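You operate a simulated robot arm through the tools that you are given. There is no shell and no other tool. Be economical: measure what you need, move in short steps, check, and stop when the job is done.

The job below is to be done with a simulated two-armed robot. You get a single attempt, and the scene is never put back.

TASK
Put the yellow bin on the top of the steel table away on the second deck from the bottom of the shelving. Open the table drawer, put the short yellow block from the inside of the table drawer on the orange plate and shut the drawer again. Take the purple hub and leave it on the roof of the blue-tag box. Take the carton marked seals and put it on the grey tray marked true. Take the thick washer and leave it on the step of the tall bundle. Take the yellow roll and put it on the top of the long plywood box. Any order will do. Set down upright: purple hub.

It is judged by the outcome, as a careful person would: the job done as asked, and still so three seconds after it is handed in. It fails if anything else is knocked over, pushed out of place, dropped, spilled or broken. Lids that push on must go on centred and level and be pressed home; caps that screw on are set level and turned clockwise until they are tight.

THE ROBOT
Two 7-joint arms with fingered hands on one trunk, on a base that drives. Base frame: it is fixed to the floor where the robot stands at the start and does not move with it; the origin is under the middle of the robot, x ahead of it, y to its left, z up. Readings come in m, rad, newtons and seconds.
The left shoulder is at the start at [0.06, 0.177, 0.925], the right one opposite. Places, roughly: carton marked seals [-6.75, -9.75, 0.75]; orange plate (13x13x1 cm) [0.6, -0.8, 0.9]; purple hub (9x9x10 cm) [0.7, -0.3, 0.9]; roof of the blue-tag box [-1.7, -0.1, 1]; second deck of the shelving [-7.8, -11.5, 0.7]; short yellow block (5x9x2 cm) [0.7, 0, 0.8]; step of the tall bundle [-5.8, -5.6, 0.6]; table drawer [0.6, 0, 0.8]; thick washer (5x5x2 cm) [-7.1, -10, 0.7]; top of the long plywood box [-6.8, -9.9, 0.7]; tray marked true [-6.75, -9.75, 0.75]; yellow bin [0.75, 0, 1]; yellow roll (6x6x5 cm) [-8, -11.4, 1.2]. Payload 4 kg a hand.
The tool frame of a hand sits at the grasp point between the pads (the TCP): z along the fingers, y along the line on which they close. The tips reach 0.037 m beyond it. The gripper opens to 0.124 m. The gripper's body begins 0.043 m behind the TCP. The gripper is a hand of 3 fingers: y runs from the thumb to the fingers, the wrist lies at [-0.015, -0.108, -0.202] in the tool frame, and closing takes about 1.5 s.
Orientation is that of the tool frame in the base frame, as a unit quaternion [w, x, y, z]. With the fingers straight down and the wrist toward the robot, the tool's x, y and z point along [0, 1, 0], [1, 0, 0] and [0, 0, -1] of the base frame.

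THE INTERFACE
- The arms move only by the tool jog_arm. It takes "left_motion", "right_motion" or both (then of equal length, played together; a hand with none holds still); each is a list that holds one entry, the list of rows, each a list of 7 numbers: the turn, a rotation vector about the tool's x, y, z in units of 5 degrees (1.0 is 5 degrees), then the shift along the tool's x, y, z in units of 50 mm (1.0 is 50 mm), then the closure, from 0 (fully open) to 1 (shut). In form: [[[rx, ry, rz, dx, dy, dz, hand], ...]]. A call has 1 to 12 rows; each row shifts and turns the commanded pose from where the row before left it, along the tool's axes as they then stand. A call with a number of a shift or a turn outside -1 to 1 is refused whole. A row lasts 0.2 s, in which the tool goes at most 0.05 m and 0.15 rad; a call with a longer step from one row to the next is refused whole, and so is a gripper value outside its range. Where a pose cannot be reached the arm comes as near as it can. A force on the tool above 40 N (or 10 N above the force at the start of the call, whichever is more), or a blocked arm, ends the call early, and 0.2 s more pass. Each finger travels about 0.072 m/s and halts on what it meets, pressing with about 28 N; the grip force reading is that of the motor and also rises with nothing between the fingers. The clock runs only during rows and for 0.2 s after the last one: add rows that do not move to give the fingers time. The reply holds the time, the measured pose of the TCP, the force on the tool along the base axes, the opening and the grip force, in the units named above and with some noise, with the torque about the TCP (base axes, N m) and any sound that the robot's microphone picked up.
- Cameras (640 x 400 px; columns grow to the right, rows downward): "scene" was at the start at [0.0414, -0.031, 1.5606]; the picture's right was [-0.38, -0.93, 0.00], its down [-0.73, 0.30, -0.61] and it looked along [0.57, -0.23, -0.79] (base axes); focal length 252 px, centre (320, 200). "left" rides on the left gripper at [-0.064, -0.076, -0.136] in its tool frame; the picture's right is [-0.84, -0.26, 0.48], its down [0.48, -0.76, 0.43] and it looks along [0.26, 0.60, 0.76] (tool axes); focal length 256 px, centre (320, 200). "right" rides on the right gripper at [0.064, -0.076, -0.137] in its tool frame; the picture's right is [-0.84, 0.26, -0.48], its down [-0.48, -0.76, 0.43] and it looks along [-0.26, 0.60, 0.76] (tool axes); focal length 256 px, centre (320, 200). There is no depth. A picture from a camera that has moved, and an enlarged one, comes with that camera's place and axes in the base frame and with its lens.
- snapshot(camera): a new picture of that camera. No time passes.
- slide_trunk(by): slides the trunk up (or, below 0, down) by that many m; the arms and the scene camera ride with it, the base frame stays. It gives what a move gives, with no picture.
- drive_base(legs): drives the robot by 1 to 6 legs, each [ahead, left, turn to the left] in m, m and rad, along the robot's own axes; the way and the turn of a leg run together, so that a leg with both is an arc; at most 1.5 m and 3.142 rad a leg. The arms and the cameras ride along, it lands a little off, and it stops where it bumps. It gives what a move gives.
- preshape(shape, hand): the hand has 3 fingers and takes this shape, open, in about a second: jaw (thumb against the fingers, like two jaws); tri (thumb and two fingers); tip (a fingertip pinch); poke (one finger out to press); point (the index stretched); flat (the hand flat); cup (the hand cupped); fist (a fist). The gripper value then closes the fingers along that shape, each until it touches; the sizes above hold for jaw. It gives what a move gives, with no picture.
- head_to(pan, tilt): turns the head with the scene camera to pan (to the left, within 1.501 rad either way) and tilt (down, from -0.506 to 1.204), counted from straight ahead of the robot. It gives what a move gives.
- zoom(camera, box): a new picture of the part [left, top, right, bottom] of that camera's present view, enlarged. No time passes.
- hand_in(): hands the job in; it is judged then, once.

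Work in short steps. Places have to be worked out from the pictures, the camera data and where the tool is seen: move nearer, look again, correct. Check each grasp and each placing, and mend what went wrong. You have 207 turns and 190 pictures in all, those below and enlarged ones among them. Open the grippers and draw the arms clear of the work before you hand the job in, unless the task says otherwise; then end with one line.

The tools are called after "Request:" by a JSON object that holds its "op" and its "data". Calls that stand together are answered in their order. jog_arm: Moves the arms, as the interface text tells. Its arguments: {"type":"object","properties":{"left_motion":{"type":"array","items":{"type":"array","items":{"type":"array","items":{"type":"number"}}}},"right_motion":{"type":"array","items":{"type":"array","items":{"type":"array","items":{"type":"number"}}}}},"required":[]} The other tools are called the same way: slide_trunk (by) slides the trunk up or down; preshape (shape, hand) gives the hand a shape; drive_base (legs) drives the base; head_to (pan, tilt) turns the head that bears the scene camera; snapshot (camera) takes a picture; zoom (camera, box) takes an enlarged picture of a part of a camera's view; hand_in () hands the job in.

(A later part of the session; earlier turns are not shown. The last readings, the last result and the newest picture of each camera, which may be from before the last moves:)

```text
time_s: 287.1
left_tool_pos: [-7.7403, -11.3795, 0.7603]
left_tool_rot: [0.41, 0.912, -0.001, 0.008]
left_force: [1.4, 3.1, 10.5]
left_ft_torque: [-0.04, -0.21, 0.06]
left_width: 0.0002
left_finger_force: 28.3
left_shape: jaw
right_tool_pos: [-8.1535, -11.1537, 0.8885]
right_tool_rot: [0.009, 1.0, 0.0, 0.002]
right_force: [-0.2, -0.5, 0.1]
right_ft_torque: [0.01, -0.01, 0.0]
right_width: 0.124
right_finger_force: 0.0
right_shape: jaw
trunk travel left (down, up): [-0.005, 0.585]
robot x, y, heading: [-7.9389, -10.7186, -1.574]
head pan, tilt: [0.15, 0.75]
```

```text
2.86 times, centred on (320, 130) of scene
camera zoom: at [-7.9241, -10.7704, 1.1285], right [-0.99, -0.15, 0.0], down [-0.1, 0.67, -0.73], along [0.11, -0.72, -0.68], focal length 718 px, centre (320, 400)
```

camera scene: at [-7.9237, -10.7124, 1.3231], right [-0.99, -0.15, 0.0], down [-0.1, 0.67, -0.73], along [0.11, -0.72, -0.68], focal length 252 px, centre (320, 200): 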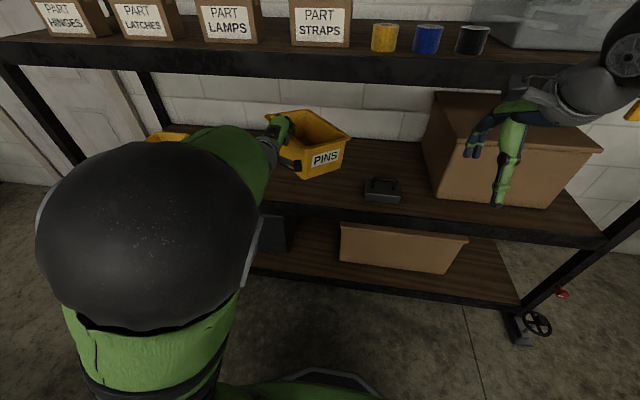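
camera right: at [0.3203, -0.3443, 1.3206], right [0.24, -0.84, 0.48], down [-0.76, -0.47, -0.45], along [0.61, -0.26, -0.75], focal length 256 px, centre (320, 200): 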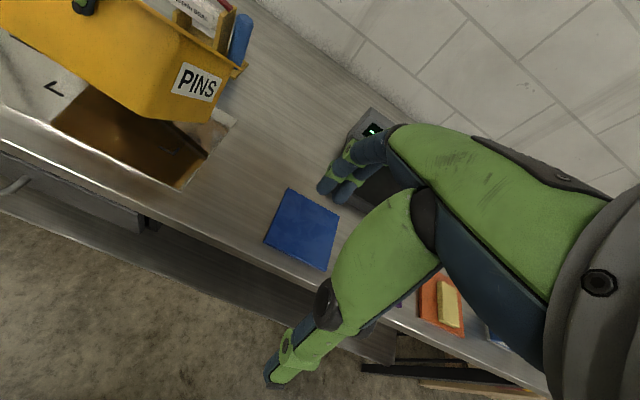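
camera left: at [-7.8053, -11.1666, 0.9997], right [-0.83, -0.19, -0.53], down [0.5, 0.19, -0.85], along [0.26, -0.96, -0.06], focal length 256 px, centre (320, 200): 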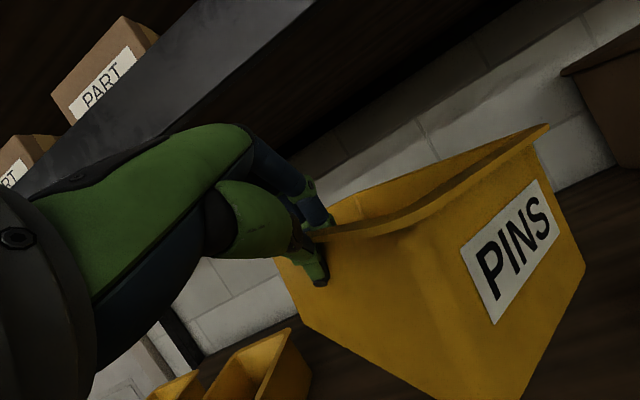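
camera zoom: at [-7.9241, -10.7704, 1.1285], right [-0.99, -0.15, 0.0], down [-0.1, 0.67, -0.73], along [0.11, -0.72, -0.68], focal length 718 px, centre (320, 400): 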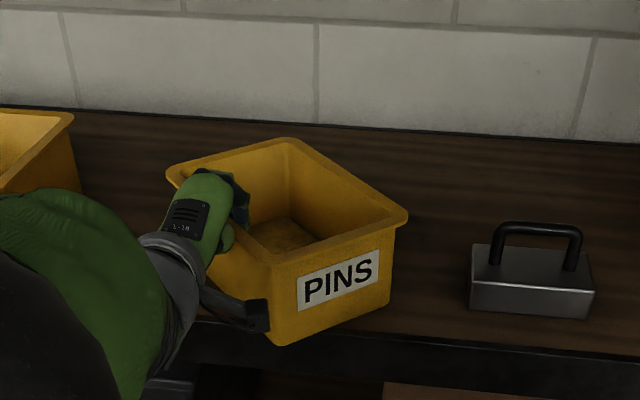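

Contact, but the front corner overhangs the deck edge by ~3 cm. Lift 1.5 cm and drive 8 cm further in, then lower again.

Request:
{"op": "slide_trunk", "data": {"by": 0.03}}

Request:
{"op": "drive_base", "data": {"legs": [[0.085, 0, 0]]}}

Request:
{"op": "slide_trunk", "data": {"by": -0.025}}

Request:
{"op": "zoom", "data": {"camera": "scene", "box": [220, 60, 420, 200]}}

```text
time_s: 287.9
left_tool_pos: [-7.7387, -11.3785, 0.7857]
left_tool_rot: [0.405, 0.914, -0.002, 0.009]
left_force: [0.7, -0.4, -8.8]
left_ft_torque: [0.67, -0.3, -0.02]
left_width: 0.0001
left_finger_force: 28.0
left_shape: jaw
right_tool_pos: [-8.1534, -11.1559, 0.9177]
right_tool_rot: [0.008, 1.0, -0.001, 0.002]
right_force: [-0.3, 0.5, 1.2]
right_ft_torque: [-0.01, 0.0, -0.01]
right_width: 0.1236
right_finger_force: 0.1
right_shape: jaw
trunk travel left (down, up): [-0.035, 0.555]
robot x, y, heading: [-7.9369, -10.7184, -1.57]
head pan, tilt: [0.15, 0.75]
```

```text
time_s: 288.9
left_tool_pos: [-7.7407, -11.4668, 0.7865]
left_tool_rot: [0.407, 0.913, -0.002, 0.009]
left_force: [0.3, 0.0, -8.2]
left_ft_torque: [0.58, -0.32, 0.05]
left_width: 0.0
left_finger_force: 27.5
left_shape: jaw
right_tool_pos: [-8.1549, -11.2412, 0.9176]
right_tool_rot: [0.009, 1.0, -0.001, 0.001]
right_force: [-0.3, 0.2, -0.4]
right_ft_torque: [-0.01, -0.02, 0.02]
right_width: 0.1236
right_finger_force: 0.0
right_shape: jaw
trunk travel left (down, up): [-0.035, 0.555]
robot x, y, heading: [-7.9389, -10.802, -1.572]
head pan, tilt: [0.15, 0.75]
```

```text
time_s: 289.7
left_tool_pos: [-7.7416, -11.4653, 0.7622]
left_tool_rot: [0.407, 0.913, -0.003, 0.007]
left_force: [0.6, 0.3, -5.4]
left_ft_torque: [0.25, -0.11, 0.02]
left_width: 0.0
left_finger_force: 27.6
left_shape: jaw
right_tool_pos: [-8.1538, -11.2415, 0.893]
right_tool_rot: [0.009, 1.0, -0.002, 0.002]
right_force: [-0.2, 0.3, -0.3]
right_ft_torque: [-0.02, 0.02, 0.0]
right_width: 0.1237
right_finger_force: 0.1
right_shape: jaw
trunk travel left (down, up): [-0.01, 0.58]
robot x, y, heading: [-7.94, -10.8038, -1.578]
head pan, tilt: [0.15, 0.75]
```

```text
2.86 times, centred on (320, 130) of scene
camera zoom: at [-7.9239, -10.8581, 1.1332], right [-0.99, -0.15, 0.0], down [-0.1, 0.67, -0.73], along [0.11, -0.72, -0.68], focal length 718 px, centre (320, 400)
```

zoom: 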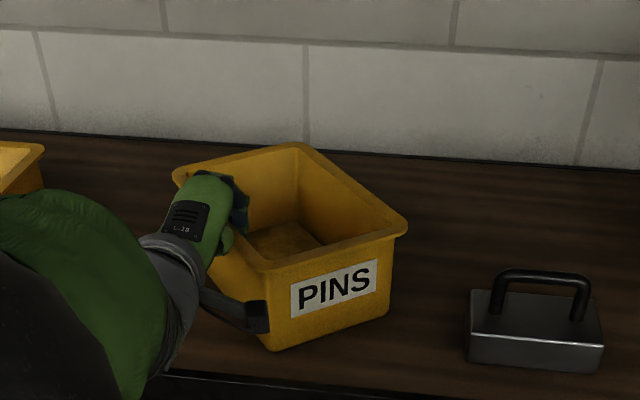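

Fully on the deck now. Lower the last centimetre to load it, then open.

Request:
{"op": "jog_arm", "data": {"left_motion": [[[0, 0, 0, 0, -0.1, 0.09, 1], [0, 0, 0, 0, -0.1, 0.09, 1], [0, 0, 0, 0, 0, 0, 1]]]}}

```text
time_s: 290.5
left_tool_pos: [-7.7414, -11.4638, 0.7533]
left_tool_rot: [0.411, 0.912, -0.001, 0.008]
left_force: [1.2, 14.9, 33.3]
left_ft_torque: [-0.57, -0.42, 0.26]
left_width: 0.0
left_finger_force: 28.2
left_shape: jaw
right_tool_pos: [-8.155, -11.2389, 0.8931]
right_tool_rot: [0.011, 1.0, -0.002, 0.002]
right_force: [-1.2, -0.2, 0.0]
right_ft_torque: [-0.02, 0.02, -0.01]
right_width: 0.1239
right_finger_force: 0.0
right_shape: jaw
trunk travel left (down, up): [-0.01, 0.58]
robot x, y, heading: [-7.9368, -10.802, -1.57]
head pan, tilt: [0.15, 0.75]
```

Relieve a few mm, open partially (so thumb doesn't strike the deck), then rise straight up.

Request:
{"op": "jog_arm", "data": {"left_motion": [[[0, 0, 0, 0, 0.1, -0.09, 1], [0, 0, 0, 0, 0, 0, 0.7], [0, 0, 0, 0, 0, 0, 0.5], [0, 0, 0, 0, 0, 0, 0.5], [0, 0, 0, 0, 0, 0, 0.5]]]}}

Request:
{"op": "slide_trunk", "data": {"by": 0.06}}

Request:
{"op": "zoom", "data": {"camera": "scene", "box": [220, 60, 420, 200]}}

Request:
{"op": "snapshot", "data": {"camera": "left"}}

```text
time_s: 291.7
left_tool_pos: [-7.7407, -11.466, 0.7565]
left_tool_rot: [0.407, 0.913, -0.002, 0.008]
left_force: [-0.8, 0.7, -0.3]
left_ft_torque: [0.0, 0.02, 0.01]
left_width: 0.0614
left_finger_force: 0.1
left_shape: jaw
right_tool_pos: [-8.1539, -11.2422, 0.8928]
right_tool_rot: [0.009, 1.0, -0.001, 0.002]
right_force: [-0.6, 0.7, -0.3]
right_ft_torque: [-0.02, -0.02, -0.01]
right_width: 0.1238
right_finger_force: 0.0
right_shape: jaw
trunk travel left (down, up): [-0.01, 0.58]
robot x, y, heading: [-7.9404, -10.8033, -1.571]
head pan, tilt: [0.15, 0.75]
```

```text
time_s: 292.7
left_tool_pos: [-7.741, -11.4654, 0.8157]
left_tool_rot: [0.407, 0.914, -0.002, 0.008]
left_force: [-0.1, 0.3, 0.1]
left_ft_torque: [0.02, -0.02, -0.02]
left_width: 0.0616
left_finger_force: 0.0
left_shape: jaw
right_tool_pos: [-8.1548, -11.2406, 0.9519]
right_tool_rot: [0.009, 1.0, -0.001, 0.002]
right_force: [-1.1, -0.3, 0.1]
right_ft_torque: [-0.01, -0.04, 0.01]
right_width: 0.1237
right_finger_force: 0.0
right_shape: jaw
trunk travel left (down, up): [-0.07, 0.52]
robot x, y, heading: [-7.9393, -10.8054, -1.574]
head pan, tilt: [0.15, 0.75]
```

```text
2.86 times, centred on (320, 130) of scene
camera zoom: at [-7.9241, -10.8577, 1.1932], right [-0.99, -0.15, 0.0], down [-0.1, 0.67, -0.73], along [0.11, -0.72, -0.68], focal length 718 px, centre (320, 400)
```

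zoom: 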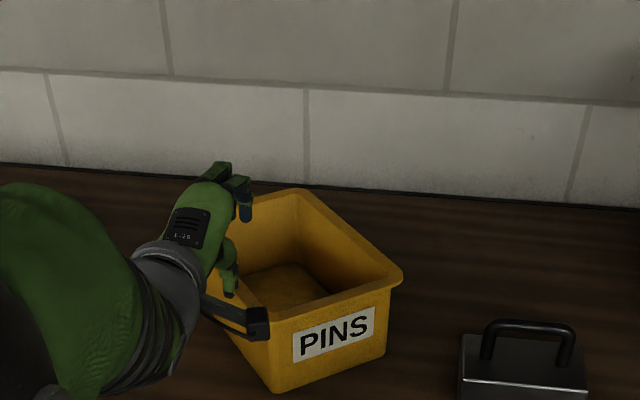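

```text
87 pictures are left
camera left: at [-7.8062, -11.312, 0.8493], right [-0.83, -0.19, -0.53], down [0.5, 0.19, -0.85], along [0.26, -0.96, -0.06], focal length 256 px, centre (320, 200)
```

left: 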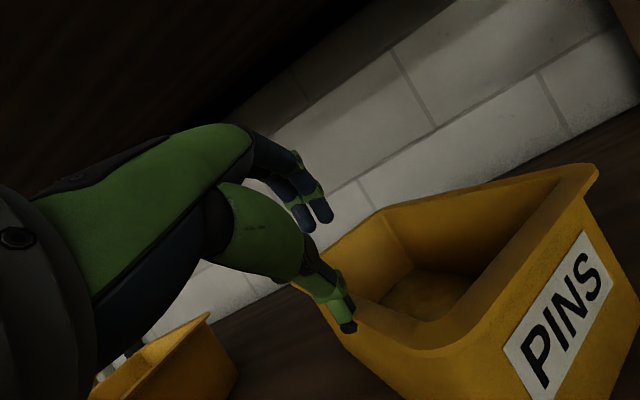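

Bin stands on the deck. Rise 6 cm more, then back out.

Request:
{"op": "slide_trunk", "data": {"by": 0.07}}

Request:
{"op": "drive_base", "data": {"legs": [[-0.5, 0, 0]]}}

Request:
{"op": "snapshot", "data": {"camera": "scene"}}

```text
time_s: 293.7
left_tool_pos: [-7.7414, -11.4659, 0.8861]
left_tool_rot: [0.407, 0.914, -0.002, 0.009]
left_force: [0.7, -0.6, -0.4]
left_ft_torque: [-0.02, 0.0, 0.02]
left_width: 0.0618
left_finger_force: 0.1
left_shape: jaw
right_tool_pos: [-8.1535, -11.2415, 1.0235]
right_tool_rot: [0.009, 1.0, -0.002, 0.002]
right_force: [-0.8, -0.4, 0.2]
right_ft_torque: [0.01, 0.0, 0.0]
right_width: 0.1237
right_finger_force: 0.1
right_shape: jaw
trunk travel left (down, up): [-0.14, 0.45]
robot x, y, heading: [-7.9374, -10.8041, -1.565]
head pan, tilt: [0.15, 0.75]
```

```text
time_s: 296.7
left_tool_pos: [-7.743, -10.9638, 0.8857]
left_tool_rot: [0.407, 0.913, -0.004, 0.007]
left_force: [-0.1, 0.4, 0.4]
left_ft_torque: [0.01, 0.02, 0.01]
left_width: 0.0616
left_finger_force: 0.0
left_shape: jaw
right_tool_pos: [-8.1547, -10.7396, 1.0227]
right_tool_rot: [0.009, 1.0, -0.004, 0.002]
right_force: [0.8, 0.4, -0.6]
right_ft_torque: [0.0, 0.0, -0.01]
right_width: 0.124
right_finger_force: 0.2
right_shape: jaw
trunk travel left (down, up): [-0.14, 0.45]
robot x, y, heading: [-7.9324, -10.3013, -1.572]
head pan, tilt: [0.15, 0.75]
```

```text
86 pictures are left
camera scene: at [-7.9226, -10.356, 1.2632], right [-0.99, -0.14, 0.0], down [-0.1, 0.68, -0.73], along [0.11, -0.72, -0.68], focal length 252 px, centre (320, 200)
```

scene: 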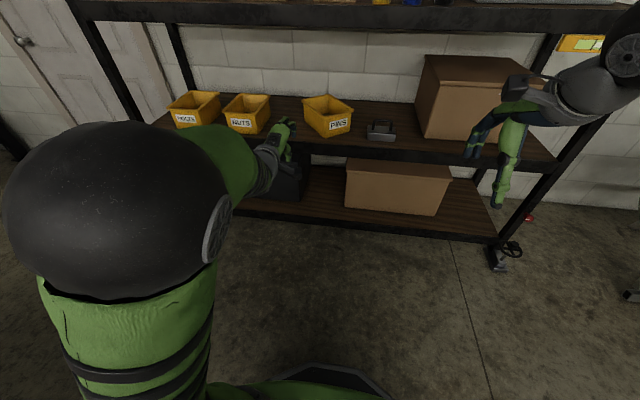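

Bin is neatly on deck 2. Next the yellow roll on deck 3 with the right hand: first return the left hand to straight down and tucked in, and raise the trunk.

Request:
{"op": "jog_arm", "data": {"left_motion": [[[0.9, 0, 0, 0, -0.3, -0.3, 0.3], [0.9, 0, 0, 0, -0.3, -0.3, 0], [0.9, 0, 0, 0, -0.3, -0.3, 0], [0.9, 0, 0, 0, -0.3, -0.2, 0], [0.9, 0, 0, 0, -0.3, -0.2, 0], [0.9, 0, 0, 0.2, -0.3, 0, 0], [0.9, 0, 0, 0.3, -0.4, 0, 0], [0.9, 0, 0, 0.3, -0.4, 0, 0], [0.9, 0, 0, 0.3, -0.4, 0, 0], [0.9, 0, 0, 0.3, -0.4, 0, 0], [0.6, 0, 0, 0.3, 0, 0, 0]]]}}

Request:
{"op": "slide_trunk", "data": {"by": 0.34}}

Request:
{"op": "drive_base", "data": {"legs": [[0, 0.17, 0]]}}

Request:
{"op": "head_to", "data": {"pan": -0.1, "tilt": 0.5}}

Request:
{"op": "snapshot", "data": {"camera": "scene"}}

Request:
{"op": "snapshot", "data": {"camera": "right"}}

```text
time_s: 299.1
left_tool_pos: [-7.6564, -10.7747, 0.8629]
left_tool_rot: [0.0, 1.0, -0.001, 0.008]
left_force: [0.3, 0.0, 0.3]
left_ft_torque: [-0.01, -0.01, 0.0]
left_width: 0.1237
left_finger_force: 0.1
left_shape: jaw
right_tool_pos: [-8.1549, -10.7376, 1.0237]
right_tool_rot: [0.009, 1.0, -0.003, 0.001]
right_force: [0.7, 0.1, 0.8]
right_ft_torque: [-0.03, 0.03, 0.02]
right_width: 0.124
right_finger_force: 0.0
right_shape: jaw
trunk travel left (down, up): [-0.14, 0.45]
robot x, y, heading: [-7.9364, -10.3009, -1.573]
head pan, tilt: [0.15, 0.75]
```

```text
time_s: 302.4
left_tool_pos: [-7.6571, -10.7733, 1.2033]
left_tool_rot: [-0.001, 1.0, -0.001, 0.009]
left_force: [-0.4, -0.1, 0.1]
left_ft_torque: [0.01, -0.01, 0.0]
left_width: 0.1235
left_finger_force: 0.0
left_shape: jaw
right_tool_pos: [-8.1534, -10.7389, 1.3626]
right_tool_rot: [0.009, 1.0, -0.004, 0.001]
right_force: [0.1, -0.2, -0.8]
right_ft_torque: [0.0, 0.0, -0.02]
right_width: 0.1237
right_finger_force: 0.1
right_shape: jaw
trunk travel left (down, up): [-0.48, 0.11]
robot x, y, heading: [-7.938, -10.2986, -1.575]
head pan, tilt: [0.15, 0.75]
```

```text
time_s: 303.9
left_tool_pos: [-7.4831, -10.7751, 1.2028]
left_tool_rot: [0.001, 1.0, 0.0, 0.008]
left_force: [1.8, 0.3, 0.1]
left_ft_torque: [0.01, 0.04, 0.01]
left_width: 0.1238
left_finger_force: 0.2
left_shape: jaw
right_tool_pos: [-7.9817, -10.7392, 1.3632]
right_tool_rot: [0.01, 1.0, -0.003, 0.001]
right_force: [0.6, -0.6, -0.4]
right_ft_torque: [-0.03, 0.02, 0.0]
right_width: 0.1238
right_finger_force: 0.0
right_shape: jaw
trunk travel left (down, up): [-0.48, 0.11]
robot x, y, heading: [-7.7651, -10.3034, -1.579]
head pan, tilt: [0.15, 0.75]
```

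```text
time_s: 304.7
left_tool_pos: [-7.4842, -10.7752, 1.2026]
left_tool_rot: [-0.001, 1.0, 0.0, 0.008]
left_force: [0.1, -0.5, 0.1]
left_ft_torque: [0.02, 0.0, 0.0]
left_width: 0.1239
left_finger_force: 0.2
left_shape: jaw
right_tool_pos: [-7.982, -10.74, 1.3637]
right_tool_rot: [0.01, 1.0, -0.004, 0.001]
right_force: [0.2, -0.1, -0.7]
right_ft_torque: [-0.01, -0.02, 0.0]
right_width: 0.1239
right_finger_force: 0.1
right_shape: jaw
trunk travel left (down, up): [-0.48, 0.11]
robot x, y, heading: [-7.766, -10.3013, -1.575]
head pan, tilt: [-0.099, 0.499]
```

```text
85 pictures are left
camera scene: at [-7.7725, -10.3652, 1.6251], right [-0.99, 0.1, 0.0], down [0.05, 0.48, -0.88], along [-0.09, -0.87, -0.48], focal length 252 px, centre (320, 200)
```

scene: 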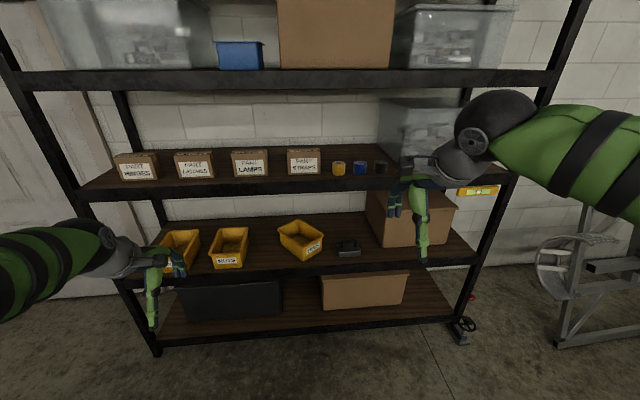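

```text
84 pictures are left
camera right: at [-7.9178, -10.6598, 1.4981], right [-0.84, -0.24, 0.48], down [-0.48, 0.75, -0.45], along [-0.26, -0.61, -0.75], focal length 256 px, centre (320, 200)
```

right: 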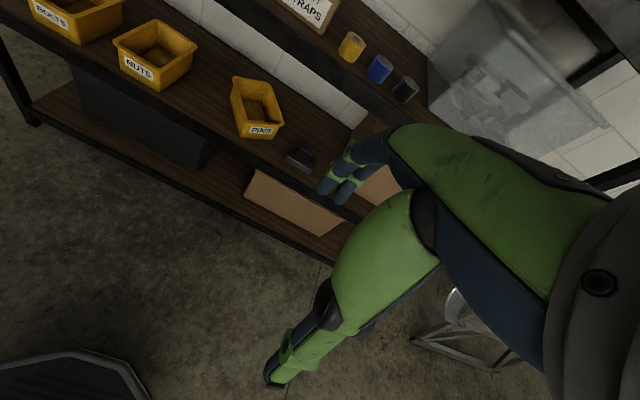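

Roll at about (−7.97,−11.43,1.20). Drive 0.38 forward with the left hand drawn in, then bring the right hand over it at height.

Request:
{"op": "jog_arm", "data": {"left_motion": [[[0, 0, 0, 0.2, -0.5, -0.6, 0], [0, 0, 0, 0.2, -0.5, -0.6, 0], [0, 0, 0, 0, 0, -0.6, 0]]]}}

Request:
{"op": "drive_base", "data": {"legs": [[0.38, 0, 0.005]]}}

Request:
{"op": "jog_arm", "data": {"right_motion": [[[0, 0, 0, 0, 0.9, 0, 0], [0, 0, 0, 0, 0.9, 0, 0], [0, 0, 0, 0, 0.9, 0, 0], [0, 0, 0, 0, 0.9, 0, 0], [0, 0, 0, 0, 0, 0, 0]]]}}

Request:
{"op": "snapshot", "data": {"camera": "right"}}

Request:
{"op": "snapshot", "data": {"camera": "scene"}}

```text
time_s: 305.5
left_tool_pos: [-7.4654, -10.7261, 1.2919]
left_tool_rot: [0.0, 1.0, 0.0, 0.008]
left_force: [0.2, -0.2, -0.1]
left_ft_torque: [0.0, 0.01, -0.01]
left_width: 0.1237
left_finger_force: 0.0
left_shape: jaw
right_tool_pos: [-7.9824, -10.7395, 1.3629]
right_tool_rot: [0.008, 1.0, -0.003, 0.002]
right_force: [0.5, 0.1, 0.2]
right_ft_torque: [-0.01, -0.02, -0.03]
right_width: 0.1239
right_finger_force: 0.0
right_shape: jaw
trunk travel left (down, up): [-0.48, 0.11]
robot x, y, heading: [-7.7651, -10.2987, -1.578]
head pan, tilt: [-0.099, 0.499]
```

```text
time_s: 307.8
left_tool_pos: [-7.4657, -11.0985, 1.2925]
left_tool_rot: [0.0, 1.0, 0.001, 0.008]
left_force: [-0.6, 0.5, 0.2]
left_ft_torque: [-0.01, 0.01, 0.01]
left_width: 0.1238
left_finger_force: 0.0
left_shape: jaw
right_tool_pos: [-7.9827, -11.1127, 1.3626]
right_tool_rot: [0.009, 1.0, -0.003, 0.002]
right_force: [0.6, -0.4, -0.4]
right_ft_torque: [0.02, 0.02, 0.01]
right_width: 0.1239
right_finger_force: 0.1
right_shape: jaw
trunk travel left (down, up): [-0.48, 0.11]
robot x, y, heading: [-7.7671, -10.6749, -1.576]
head pan, tilt: [-0.099, 0.499]
```

```text
time_s: 309.0
left_tool_pos: [-7.466, -11.0959, 1.2918]
left_tool_rot: [0.001, 1.0, 0.0, 0.01]
left_force: [0.5, 0.2, 0.5]
left_ft_torque: [-0.03, 0.0, 0.0]
left_width: 0.1235
left_finger_force: 0.0
left_shape: jaw
right_tool_pos: [-7.9869, -11.2887, 1.3648]
right_tool_rot: [0.01, 1.0, -0.003, 0.002]
right_force: [0.3, 0.5, 0.2]
right_ft_torque: [-0.07, 0.01, 0.01]
right_width: 0.1238
right_finger_force: 0.1
right_shape: jaw
trunk travel left (down, up): [-0.48, 0.11]
robot x, y, heading: [-7.7704, -10.6743, -1.573]
head pan, tilt: [-0.099, 0.499]
```

```text
83 pictures are left
camera right: at [-7.923, -11.2093, 1.4991], right [-0.84, -0.24, 0.48], down [-0.48, 0.75, -0.45], along [-0.26, -0.61, -0.75], focal length 256 px, centre (320, 200)
```

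right: 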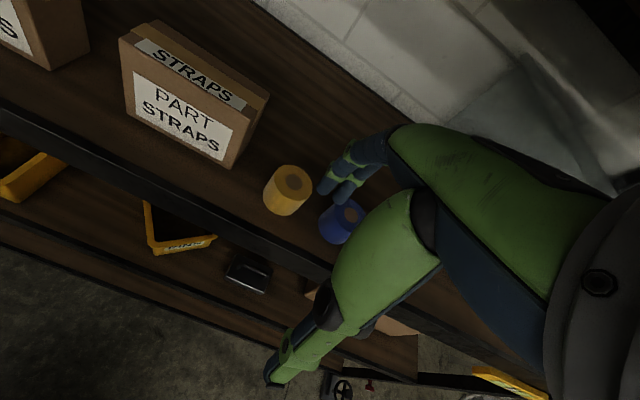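

```text
82 pictures are left
camera scene: at [-7.774, -10.7369, 1.6252], right [-0.99, 0.1, 0.0], down [0.05, 0.48, -0.88], along [-0.09, -0.87, -0.48], focal length 252 px, centre (320, 200)
```

scene: 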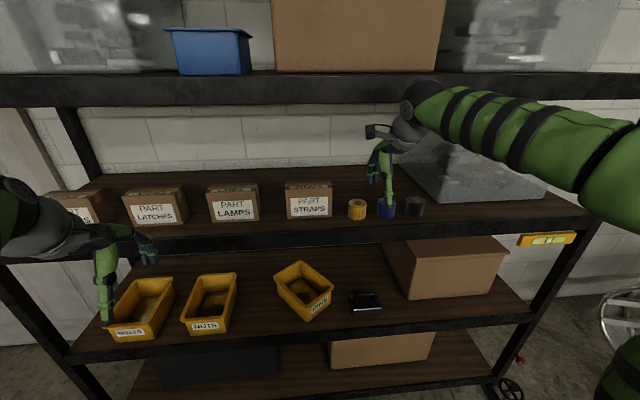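

Roll top triangulates to (−7.971,−11.446,1.217), deck ≈1.167. Move over and lower to TCP z≈1.225 with fingers open, then check.

Request:
{"op": "jog_arm", "data": {"right_motion": [[[0, 0, 0, 0.1, 0.8, 0, 0], [0, 0, 0, 0.1, 0.8, 0, 0], [0, 0, 0, 0.12, 0.8, 0, 0], [0, 0, 0, 0, 0.74, 0, 0], [0, 0, 0, 0, 0, 0.8, 0], [0, 0, 0, 0, 0, 0.8, 0], [0, 0, 0, 0, 0, 0.6, 0], [0, 0, 0, 0, 0, 0.5, 0], [0, 0, 0, 0, 0, 0, 0]]]}}

Request:
{"op": "zoom", "data": {"camera": "scene", "box": [280, 130, 440, 230]}}

Request:
{"op": "snapshot", "data": {"camera": "right"}}

```text
time_s: 311.0
left_tool_pos: [-7.4658, -11.097, 1.2931]
left_tool_rot: [0.0, 1.0, 0.001, 0.01]
left_force: [-0.3, 0.8, 0.1]
left_ft_torque: [0.0, 0.01, 0.01]
left_width: 0.1236
left_finger_force: 0.0
left_shape: jaw
right_tool_pos: [-7.9676, -11.4515, 1.234]
right_tool_rot: [0.009, 1.0, -0.002, 0.002]
right_force: [-0.3, 0.7, -0.1]
right_ft_torque: [-0.03, 0.01, 0.03]
right_width: 0.1239
right_finger_force: 0.0
right_shape: jaw
trunk travel left (down, up): [-0.48, 0.11]
robot x, y, heading: [-7.766, -10.6767, -1.572]
head pan, tilt: [-0.099, 0.499]
```

```text
4.00 times, centred on (360, 180) of scene
camera zoom: at [-7.7739, -10.7375, 1.6252], right [-0.99, 0.1, 0.0], down [0.05, 0.48, -0.88], along [-0.09, -0.87, -0.48], focal length 1006 px, centre (160, 280)
```

zoom: 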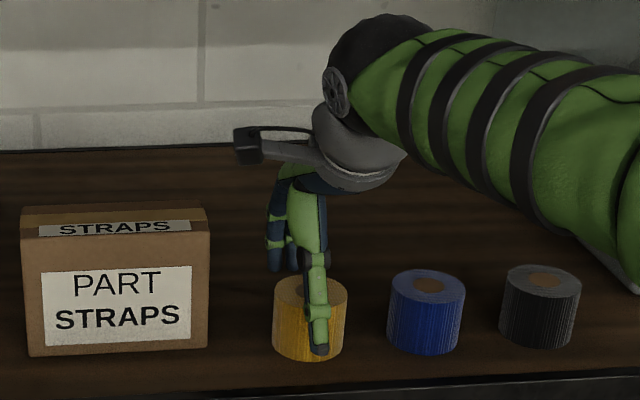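

```text
80 pictures are left
camera right: at [-7.9035, -11.3714, 1.3689], right [-0.84, -0.24, 0.48], down [-0.48, 0.75, -0.45], along [-0.26, -0.61, -0.75], focal length 256 px, centre (320, 200)
```

right: 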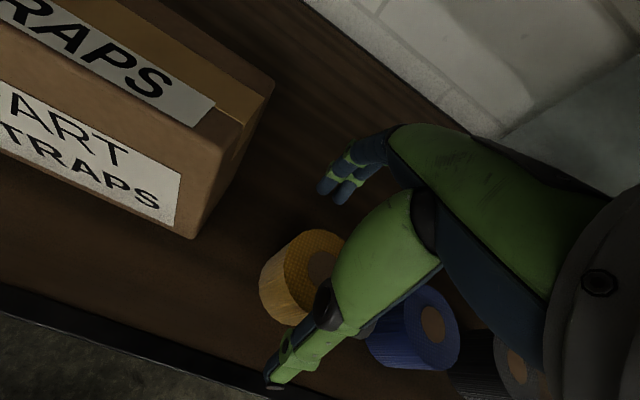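

Aligned. Lower 2 cm and close.

Request:
{"op": "jog_arm", "data": {"right_motion": [[[0, 0, 0, 0, 0, 0.36, 0], [0, 0, 0, 0, 0, 0, 0.3], [0, 0, 0, 0, 0, 0, 0.6], [0, 0, 0, 0, 0, 0, 1], [0, 0, 0, 0, 0, 0, 1], [0, 0, 0, 0, 0, 0, 1], [0, 0, 0, 0, 0, 0, 1], [0, 0, 0, 0, 0, 0, 1]]]}}

Request:
{"op": "jog_arm", "data": {"right_motion": [[[0, 0, 0, 0, 0, -0.5, 1], [0, 0, 0, 0, 0, -0.8, 1], [0, 0, 0, 0, 0, -0.8, 1], [0, 0, 0, 0, 0, 0, 1]]]}}

Request:
{"op": "zoom", "data": {"camera": "scene", "box": [280, 110, 440, 230]}}

```text
time_s: 312.8
left_tool_pos: [-7.4656, -11.096, 1.2916]
left_tool_rot: [0.001, 1.0, 0.001, 0.008]
left_force: [-0.6, 0.1, 0.1]
left_ft_torque: [-0.03, 0.02, 0.0]
left_width: 0.1237
left_finger_force: 0.1
left_shape: jaw
right_tool_pos: [-7.9655, -11.4525, 1.2162]
right_tool_rot: [0.011, 1.0, -0.002, 0.002]
right_force: [2.4, -0.6, 10.3]
right_ft_torque: [-0.46, -0.04, 0.08]
right_width: 0.0632
right_finger_force: 28.6
right_shape: jaw
trunk travel left (down, up): [-0.48, 0.11]
robot x, y, heading: [-7.7651, -10.677, -1.575]
head pan, tilt: [-0.099, 0.499]
```

```text
time_s: 313.8
left_tool_pos: [-7.4663, -11.0973, 1.2923]
left_tool_rot: [0.001, 1.0, 0.001, 0.009]
left_force: [-0.2, 0.0, 0.0]
left_ft_torque: [0.0, 0.0, 0.0]
left_width: 0.1239
left_finger_force: 0.1
left_shape: jaw
right_tool_pos: [-7.9685, -11.4514, 1.3235]
right_tool_rot: [0.01, 1.0, -0.002, 0.002]
right_force: [1.0, 0.6, -1.3]
right_ft_torque: [0.01, -0.02, -0.01]
right_width: 0.0619
right_finger_force: 28.3
right_shape: jaw
trunk travel left (down, up): [-0.48, 0.11]
robot x, y, heading: [-7.7662, -10.676, -1.575]
head pan, tilt: [-0.099, 0.499]
```

```text
3.33 times, centred on (360, 170) of scene
camera zoom: at [-7.7742, -10.7379, 1.6251], right [-0.99, 0.1, 0.0], down [0.05, 0.48, -0.88], along [-0.09, -0.87, -0.48], focal length 838 px, centre (187, 300)
```

zoom: 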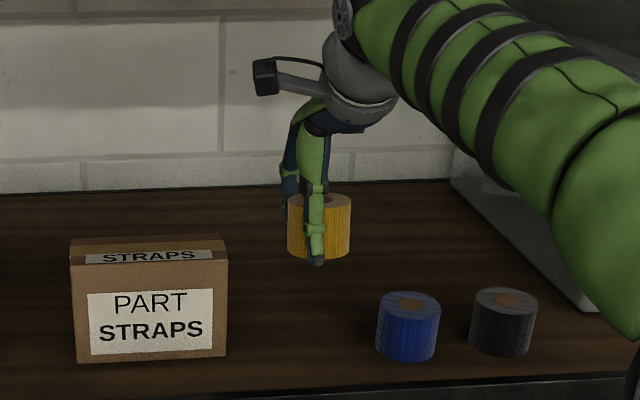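

Roll held. Draw the arm out of the shelf, drive back and west to open floor, then turn to face +y.

Request:
{"op": "jog_arm", "data": {"right_motion": [[[0, 0, 0, 0, -0.8, -0.2, 1], [0, 0, 0, 0, -0.9, 0, 1], [0, 0, 0, 0, -0.9, 0, 1], [0, 0, 0, 0, -0.9, 0, 1], [0, 0, 0, 0, -0.9, 0, 1], [0, 0, 0, 0, -0.9, 0, 1], [0, 0, 0, 0, -0.9, 0, 1]]]}}

Request:
{"op": "drive_base", "data": {"legs": [[-0.05, -0.28, 0], [-0.45, 0, 0], [0, 0, -1.57], [0, 0, -1.57]]}}

Request:
{"op": "head_to", "data": {"pan": -0.5, "tilt": 0.55}}

Request:
{"op": "snapshot", "data": {"camera": "scene"}}

```text
time_s: 315.4
left_tool_pos: [-7.466, -11.0963, 1.293]
left_tool_rot: [0.001, 1.0, 0.001, 0.009]
left_force: [-0.1, 0.3, -1.1]
left_ft_torque: [0.05, 0.02, -0.02]
left_width: 0.1234
left_finger_force: 0.1
left_shape: jaw
right_tool_pos: [-7.9665, -11.1363, 1.3248]
right_tool_rot: [0.009, 1.0, -0.002, 0.001]
right_force: [-0.4, 1.2, -0.7]
right_ft_torque: [0.01, 0.01, 0.0]
right_width: 0.0616
right_finger_force: 27.8
right_shape: jaw
trunk travel left (down, up): [-0.48, 0.11]
robot x, y, heading: [-7.7666, -10.6765, -1.571]
head pan, tilt: [-0.099, 0.499]
```

```text
time_s: 327.3
left_tool_pos: [-8.3577, -9.7619, 1.2932]
left_tool_rot: [-0.009, -0.016, 1.0, 0.001]
left_force: [0.4, 0.0, 0.0]
left_ft_torque: [0.0, 0.0, 0.03]
left_width: 0.1237
left_finger_force: 0.0
left_shape: jaw
right_tool_pos: [-7.8593, -9.7042, 1.3248]
right_tool_rot: [-0.002, -0.012, 1.0, 0.009]
right_force: [0.7, 0.3, -1.3]
right_ft_torque: [-0.03, 0.02, 0.02]
right_width: 0.0613
right_finger_force: 28.0
right_shape: jaw
trunk travel left (down, up): [-0.48, 0.11]
robot x, y, heading: [-8.0456, -10.175, 1.598]
head pan, tilt: [-0.099, 0.499]
```

```text
time_s: 328.2
left_tool_pos: [-8.3582, -9.7617, 1.2936]
left_tool_rot: [-0.008, -0.015, 1.0, 0.0]
left_force: [-0.3, 0.5, 0.4]
left_ft_torque: [0.02, 0.03, -0.01]
left_width: 0.1239
left_finger_force: 0.0
left_shape: jaw
right_tool_pos: [-7.8587, -9.7049, 1.324]
right_tool_rot: [-0.002, -0.013, 1.0, 0.008]
right_force: [-0.3, -0.4, -0.4]
right_ft_torque: [-0.02, 0.02, 0.01]
right_width: 0.0615
right_finger_force: 28.1
right_shape: jaw
trunk travel left (down, up): [-0.48, 0.11]
robot x, y, heading: [-8.0476, -10.1748, 1.599]
head pan, tilt: [-0.499, 0.55]
```

```text
78 pictures are left
camera scene: at [-8.0012, -10.1277, 1.6206], right [0.89, -0.45, 0.0], down [-0.24, -0.47, -0.85], along [0.39, 0.76, -0.52], focal length 252 px, centre (320, 200)
```

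scene: 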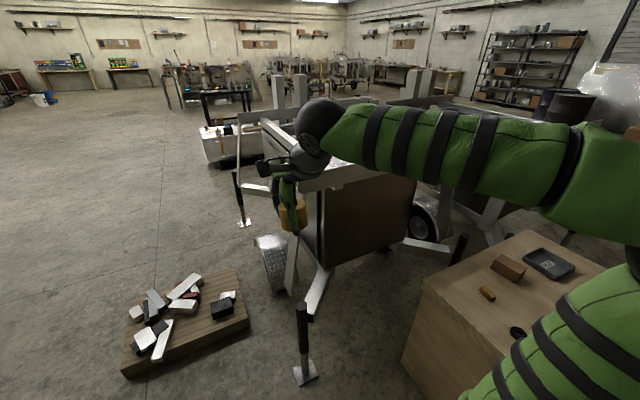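

Clear. Back into the aisle line (y≈−10.7) and crab east, facing the box.

Request:
{"op": "drive_base", "data": {"legs": [[-0.53, 0, -0.028], [0, -0.88, 0]]}}

Request:
{"op": "head_to", "data": {"pan": -0.2, "tilt": 0.85}}

Request:
{"op": "snapshot", "data": {"camera": "scene"}}

Request:
{"op": "snapshot", "data": {"camera": "right"}}

```text
time_s: 335.6
left_tool_pos: [-7.4494, -10.2801, 1.2924]
left_tool_rot: [-0.008, -0.011, 1.0, 0.0]
left_force: [0.2, 0.4, 0.2]
left_ft_torque: [-0.01, 0.03, 0.0]
left_width: 0.1237
left_finger_force: 0.1
left_shape: jaw
right_tool_pos: [-6.9499, -10.2269, 1.3255]
right_tool_rot: [-0.002, -0.009, 1.0, 0.009]
right_force: [0.8, 0.0, -0.8]
right_ft_torque: [0.01, -0.01, 0.0]
right_width: 0.0612
right_finger_force: 27.9
right_shape: jaw
trunk travel left (down, up): [-0.48, 0.11]
robot x, y, heading: [-7.1419, -10.6923, 1.594]
head pan, tilt: [-0.499, 0.55]
```

```text
time_s: 336.4
left_tool_pos: [-7.4499, -10.2786, 1.2926]
left_tool_rot: [-0.009, -0.012, 1.0, 0.0]
left_force: [-0.3, 1.1, -0.5]
left_ft_torque: [0.0, 0.01, 0.02]
left_width: 0.1237
left_finger_force: 0.1
left_shape: jaw
right_tool_pos: [-6.9509, -10.227, 1.3251]
right_tool_rot: [-0.002, -0.009, 1.0, 0.009]
right_force: [0.4, 0.0, -1.8]
right_ft_torque: [0.0, 0.01, -0.01]
right_width: 0.0613
right_finger_force: 28.2
right_shape: jaw
trunk travel left (down, up): [-0.48, 0.11]
robot x, y, heading: [-7.1411, -10.6923, 1.592]
head pan, tilt: [-0.201, 0.85]
```

```text
77 pictures are left
camera scene: at [-7.123, -10.6506, 1.5952], right [0.98, -0.18, 0.0], down [-0.14, -0.74, -0.66], along [0.12, 0.65, -0.75], focal length 252 px, centre (320, 200)
```

scene: 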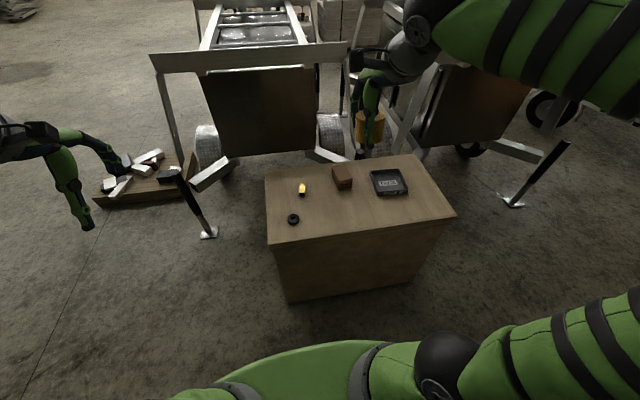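

```text
76 pictures are left
camera right: at [-7.0124, -10.3045, 1.4599], right [0.83, 0.26, 0.48], down [0.49, -0.74, -0.45], along [0.24, 0.62, -0.75], focal length 256 px, centre (320, 200)
```

right: 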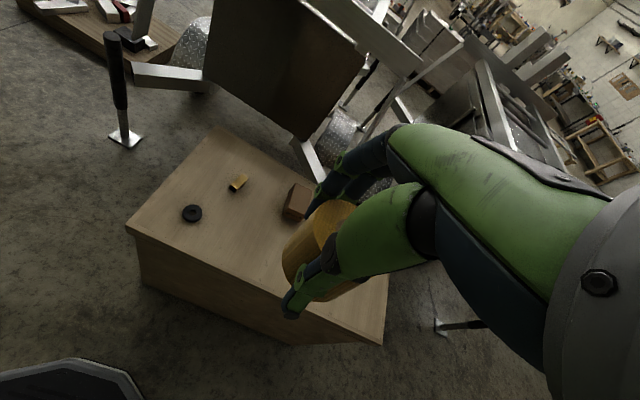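

Box top z≈0.70; washer (−7.12,−9.97), carton (−6.86,−9.785), tray (−6.62,−9.83). Roll goes to the free front spot (−6.88,−9.99). Move over and part-way down.

Request:
{"op": "jog_arm", "data": {"right_motion": [[[0, 0, 0, -0.28, 0.93, 0, 1], [0, 0, 0, -0.28, 0.93, 0, 1], [0, 0, 0, -0.28, 0.93, 0, 1], [0, 0, 0, -0.28, 0.93, 0, 1], [0, 0, 0, -0.28, 0.93, 0, 1], [0, 0, 0, 0, 0, 1, 1], [0, 0, 0, 0, 0, 1, 1], [0, 0, 0, 0, 0, 1, 1], [0, 0, 0, 0, 0, 1, 1], [0, 0, 0, 0, 0, 1, 1], [0, 0, 0, 0, 0, 1, 1], [0, 0, 0, 0, 0, 1, 1]]]}}

Request:
{"op": "jog_arm", "data": {"right_motion": [[[0, 0, 0, 0, 0, 0.9, 1], [0, 0, 0, 0, 0, 0.9, 1], [0, 0, 0, 0, 0, 0.9, 1], [0, 0, 0, 0, 0, 0.7, 1], [0, 0, 0, 0, 0, 0, 1]]]}}

Request:
{"op": "zoom", "data": {"camera": "scene", "box": [240, 120, 480, 270]}}

```text
time_s: 339.0
left_tool_pos: [-7.4504, -10.2768, 1.2919]
left_tool_rot: [-0.008, -0.011, 1.0, 0.0]
left_force: [0.2, 1.4, -0.5]
left_ft_torque: [0.0, -0.04, 0.03]
left_width: 0.1238
left_finger_force: 0.0
left_shape: jaw
right_tool_pos: [-6.8856, -9.9857, 0.9778]
right_tool_rot: [-0.001, -0.009, 1.0, 0.009]
right_force: [-0.4, -1.2, -0.5]
right_ft_torque: [-0.01, 0.01, 0.02]
right_width: 0.0607
right_finger_force: 27.8
right_shape: jaw
trunk travel left (down, up): [-0.48, 0.11]
robot x, y, heading: [-7.1414, -10.7, 1.587]
head pan, tilt: [-0.201, 0.85]
```

```text
time_s: 340.2
left_tool_pos: [-7.4507, -10.279, 1.293]
left_tool_rot: [-0.008, -0.012, 1.0, -0.001]
left_force: [0.6, 0.4, -0.4]
left_ft_torque: [0.0, 0.0, 0.01]
left_width: 0.124
left_finger_force: 0.1
left_shape: jaw
right_tool_pos: [-6.8849, -9.9846, 0.8081]
right_tool_rot: [0.0, -0.008, 1.0, 0.01]
right_force: [0.0, -0.3, 0.2]
right_ft_torque: [0.01, 0.02, 0.03]
right_width: 0.0608
right_finger_force: 27.7
right_shape: jaw
trunk travel left (down, up): [-0.48, 0.11]
robot x, y, heading: [-7.1412, -10.693, 1.59]
head pan, tilt: [-0.201, 0.85]
```

```text
2.67 times, centred on (360, 195) of scene
camera zoom: at [-7.1233, -10.6507, 1.5952], right [0.98, -0.18, 0.0], down [-0.14, -0.74, -0.66], along [0.12, 0.65, -0.75], focal length 670 px, centre (213, 213)
```

zoom: 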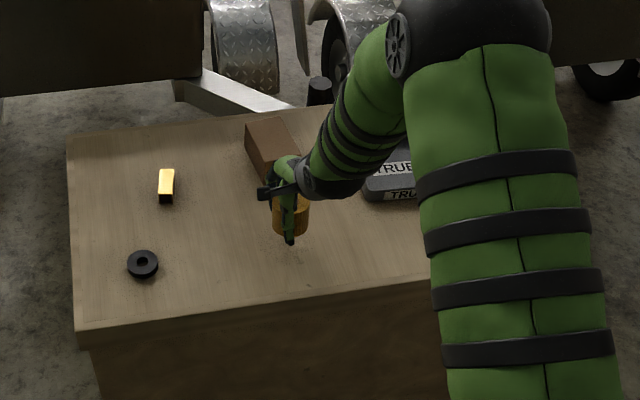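

Free spot below. Lower slowly to contact (~0.749).

Request:
{"op": "jog_arm", "data": {"right_motion": [[[0, 0, 0, 0, 0, 0.5, 1], [0, 0, 0, 0, 0, 0.4, 1], [0, 0, 0, 0, 0, 0.12, 1], [0, 0, 0, 0, 0, 0.1, 1], [0, 0, 0, 0, 0, 0.08, 1], [0, 0, 0, 0, 0, 0, 1]]]}}

```text
time_s: 341.1
left_tool_pos: [-7.4505, -10.2813, 1.2937]
left_tool_rot: [-0.007, -0.012, 1.0, 0.002]
left_force: [0.0, 0.7, 0.7]
left_ft_torque: [-0.01, -0.02, 0.01]
left_width: 0.1239
left_finger_force: 0.1
left_shape: jaw
right_tool_pos: [-6.889, -9.9803, 0.7624]
right_tool_rot: [-0.002, -0.009, 1.0, 0.018]
right_force: [-1.0, -9.0, 24.7]
right_ft_torque: [0.5, 0.05, 0.04]
right_width: 0.0632
right_finger_force: 28.2
right_shape: jaw
trunk travel left (down, up): [-0.48, 0.11]
robot x, y, heading: [-7.1405, -10.6973, 1.588]
head pan, tilt: [-0.201, 0.85]
stopped in row 4 (right hand): the force on the tool passed its limit at 44 N (the readings are from after the stop); the commanded pose is now the measured one
```

Contact. Ease off a touch, release, and rise.

Request:
{"op": "jog_arm", "data": {"right_motion": [[[0, 0, 0, 0, 0, -0.08, 1], [0, 0, 0, 0, 0, 0, 0.8], [0, 0, 0, 0, 0, 0, 0.4], [0, 0, 0, 0, 0, 0, 0], [0, 0, 0, 0, 0, 0, 0], [0, 0, 0, 0, 0, 0, 0], [0, 0, 0, 0, 0, -0.4, 0], [0, 0, 0, 0, 0, -0.9, 0], [0, 0, 0, 0, 0, -0.9, 0], [0, 0, 0, 0, 0, -0.9, 0]]]}}

Request:
{"op": "snapshot", "data": {"camera": "right"}}

Request:
{"op": "zoom", "data": {"camera": "scene", "box": [240, 120, 480, 270]}}

```text
time_s: 343.3
left_tool_pos: [-7.4514, -10.2797, 1.2927]
left_tool_rot: [-0.008, -0.011, 1.0, 0.001]
left_force: [-0.6, 0.1, 0.1]
left_ft_torque: [0.05, 0.02, 0.01]
left_width: 0.1238
left_finger_force: 0.1
left_shape: jaw
right_tool_pos: [-6.8866, -9.9862, 0.9198]
right_tool_rot: [-0.002, -0.009, 1.0, 0.014]
right_force: [-0.3, 0.2, 0.9]
right_ft_torque: [0.02, -0.01, 0.01]
right_width: 0.1238
right_finger_force: 0.1
right_shape: jaw
trunk travel left (down, up): [-0.48, 0.11]
robot x, y, heading: [-7.1427, -10.6932, 1.596]
head pan, tilt: [-0.201, 0.85]
```

```text
74 pictures are left
camera right: at [-6.9485, -10.0651, 1.0547], right [0.83, 0.26, 0.49], down [0.5, -0.74, -0.46], along [0.24, 0.62, -0.74], focal length 256 px, centre (320, 200)
```

right: 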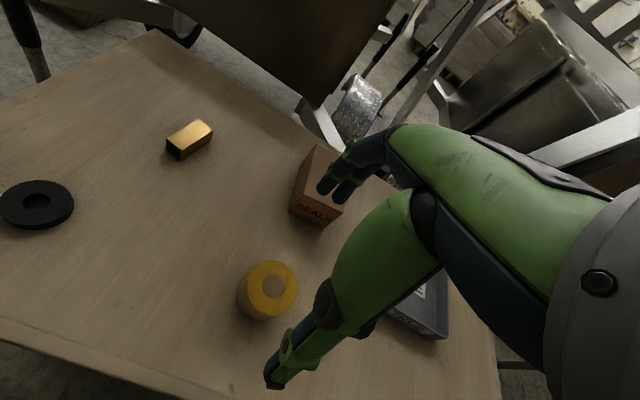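

```text
2.67 times, centred on (360, 195) of scene
camera zoom: at [-7.1235, -10.6517, 1.5951], right [0.98, -0.18, 0.0], down [-0.14, -0.74, -0.66], along [0.12, 0.65, -0.75], focal length 670 px, centre (213, 213)
```

zoom: 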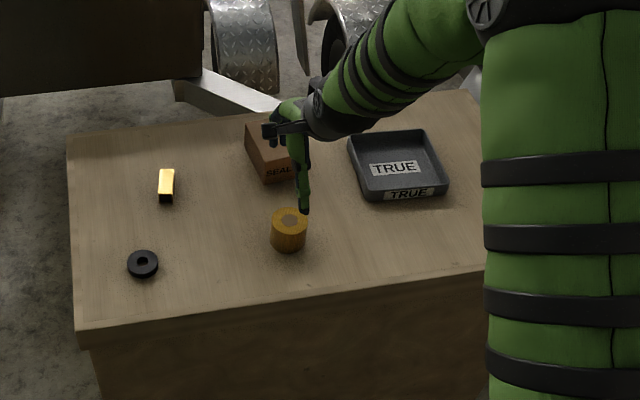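

Roll stands on the box. Raise the hand for a clear view of the SEALS carton.

Request:
{"op": "jog_arm", "data": {"right_motion": [[[0, 0, 0, -0.9, 0, -0.4, 0], [0, 0, 0, -0.9, 0, -0.4, 0], [0, 0, 0, -0.9, 0, -0.4, 0], [0, 0, 0, -0.9, 0, -0.4, 0], [0, 0, 0, -0.9, 0, -0.4, 0], [0, 0, 0, -0.9, 0, -0.4, 0]]]}}

Request:
{"op": "zoom", "data": {"camera": "scene", "box": [290, 130, 450, 230]}}

Request:
{"op": "snapshot", "data": {"camera": "right"}}

```text
time_s: 344.7
left_tool_pos: [-7.4492, -10.2797, 1.2932]
left_tool_rot: [-0.009, -0.012, 1.0, 0.0]
left_force: [-1.1, -0.2, -0.2]
left_ft_torque: [-0.03, 0.07, 0.01]
left_width: 0.124
left_finger_force: 0.0
left_shape: jaw
right_tool_pos: [-6.6157, -9.9844, 1.0369]
right_tool_rot: [-0.002, -0.01, 1.0, 0.014]
right_force: [0.5, 0.7, 0.4]
right_ft_torque: [0.0, 0.03, 0.01]
right_width: 0.1237
right_finger_force: 0.0
right_shape: jaw
trunk travel left (down, up): [-0.48, 0.11]
robot x, y, heading: [-7.1426, -10.6937, 1.587]
head pan, tilt: [-0.201, 0.85]
```

```text
4.00 times, centred on (370, 180) of scene
camera zoom: at [-7.1225, -10.651, 1.5952], right [0.98, -0.18, 0.0], down [-0.14, -0.74, -0.66], along [0.12, 0.65, -0.75], focal length 1006 px, centre (120, 280)
```

zoom: 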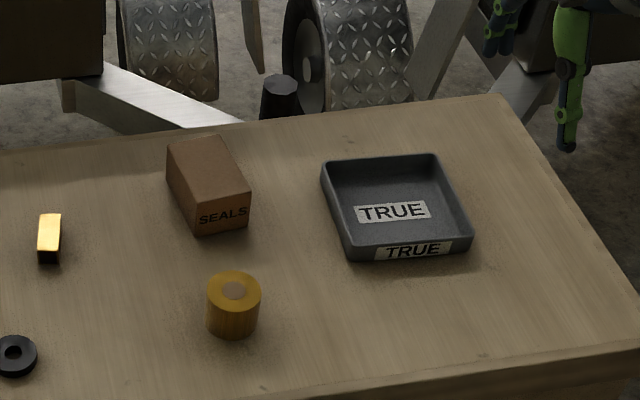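

```text
71 pictures are left
camera right: at [-6.6771, -10.0645, 1.1716], right [0.83, 0.26, 0.49], down [0.5, -0.74, -0.46], along [0.24, 0.62, -0.74], focal length 256 px, centre (320, 200)
```

right: 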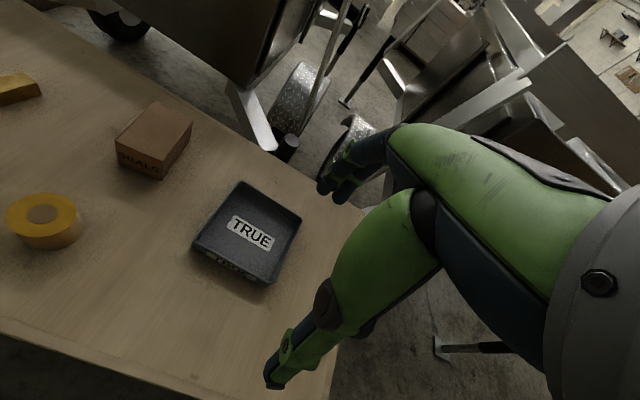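

Carton: top centre (−6.855,−9.781), ~7×10.5×6.5 cm, yawed ~13°; tray centre (−6.627,−9.837), ~15 cm. The left hand with a 77° twist grips the short width best. Retract the right arm, shift the base right and forward.

Request:
{"op": "jog_arm", "data": {"right_motion": [[[0, 0, 0, 0.3, -0.9, -0.3, 0], [0, 0, 0, 0.3, -0.9, -0.3, 0], [0, 0, 0, 0.3, -0.9, -0.3, 0], [0, 0, 0, 0.3, -0.9, -0.3, 0], [0, 0, 0, 0.3, -0.9, -0.3, 0], [0, 0, 0, 0.3, -0.9, -0.3, 0]]], "left_motion": [[[0, 0, 1, 0, 0.2, 0, 0], [0, 0, 1, 0, 0.2, 0, 0], [0, 0, 1, 0, 0.2, 0, 0], [0, 0, 1, 0, 0.2, 0, 0], [0, 0, 1, 0, 0.2, 0, 0], [0, 0, 1, 0, 0.2, 0, 0]]]}}

Request:
{"op": "drive_base", "data": {"legs": [[0, -0.5, -0.017], [0.13, 0, 0]]}}

Request:
{"op": "jog_arm", "data": {"left_motion": [[[0, 0, 1, 0, 0, 0, 0], [0, 0, 1, 0, 0, 0, 0], [0, 0, 1, 0, 0, 0, 0], [0, 0, 1, 0, 0, 0, 0], [0, 0, 1, 0, 0, 0, 0], [0, 0, 1, 0, 0, 0, 0], [0, 0, 1, 0, 0, 0, 0], [0, 0, 1, 0, 0, 0, 0], [0, 0, 1, 0, 0, 0, 0], [0, 0, 0.4, 0, 0, 0, 0]]]}}

```text
time_s: 346.1
left_tool_pos: [-7.4392, -10.2222, 1.2916]
left_tool_rot: [-0.008, 0.248, 0.969, -0.001]
left_force: [0.5, 0.5, -0.7]
left_ft_torque: [0.02, -0.01, -0.02]
left_width: 0.1237
left_finger_force: 0.0
left_shape: jaw
right_tool_pos: [-6.7037, -10.2571, 1.1202]
right_tool_rot: [-0.002, -0.01, 1.0, 0.015]
right_force: [-0.1, 0.2, -0.1]
right_ft_torque: [-0.01, -0.02, 0.0]
right_width: 0.1238
right_finger_force: 0.1
right_shape: jaw
trunk travel left (down, up): [-0.48, 0.11]
robot x, y, heading: [-7.138, -10.6993, 1.591]
head pan, tilt: [-0.201, 0.85]
```

```text
time_s: 349.9
left_tool_pos: [-6.9237, -10.0777, 1.2923]
left_tool_rot: [-0.007, 0.257, 0.967, -0.003]
left_force: [0.5, 0.3, 0.1]
left_ft_torque: [-0.01, 0.02, 0.0]
left_width: 0.1238
left_finger_force: 0.1
left_shape: jaw
right_tool_pos: [-6.1891, -10.127, 1.1188]
right_tool_rot: [-0.002, -0.001, 1.0, 0.013]
right_force: [0.0, 0.2, -0.1]
right_ft_torque: [-0.03, 0.01, 0.0]
right_width: 0.1238
right_finger_force: 0.0
right_shape: jaw
trunk travel left (down, up): [-0.48, 0.11]
robot x, y, heading: [-6.6348, -10.5629, 1.572]
head pan, tilt: [-0.201, 0.85]
```

```text
time_s: 352.1
left_tool_pos: [-6.9247, -10.0798, 1.2918]
left_tool_rot: [-0.008, 0.621, 0.784, -0.005]
left_force: [-0.7, 0.0, -0.2]
left_ft_torque: [0.03, -0.02, -0.02]
left_width: 0.1237
left_finger_force: 0.1
left_shape: jaw
right_tool_pos: [-6.1895, -10.1285, 1.1201]
right_tool_rot: [-0.001, 0.0, 1.0, 0.014]
right_force: [0.2, 0.6, 0.4]
right_ft_torque: [0.0, 0.0, -0.03]
right_width: 0.1238
right_finger_force: 0.0
right_shape: jaw
trunk travel left (down, up): [-0.48, 0.11]
robot x, y, heading: [-6.6359, -10.5619, 1.577]
head pan, tilt: [-0.201, 0.85]
```

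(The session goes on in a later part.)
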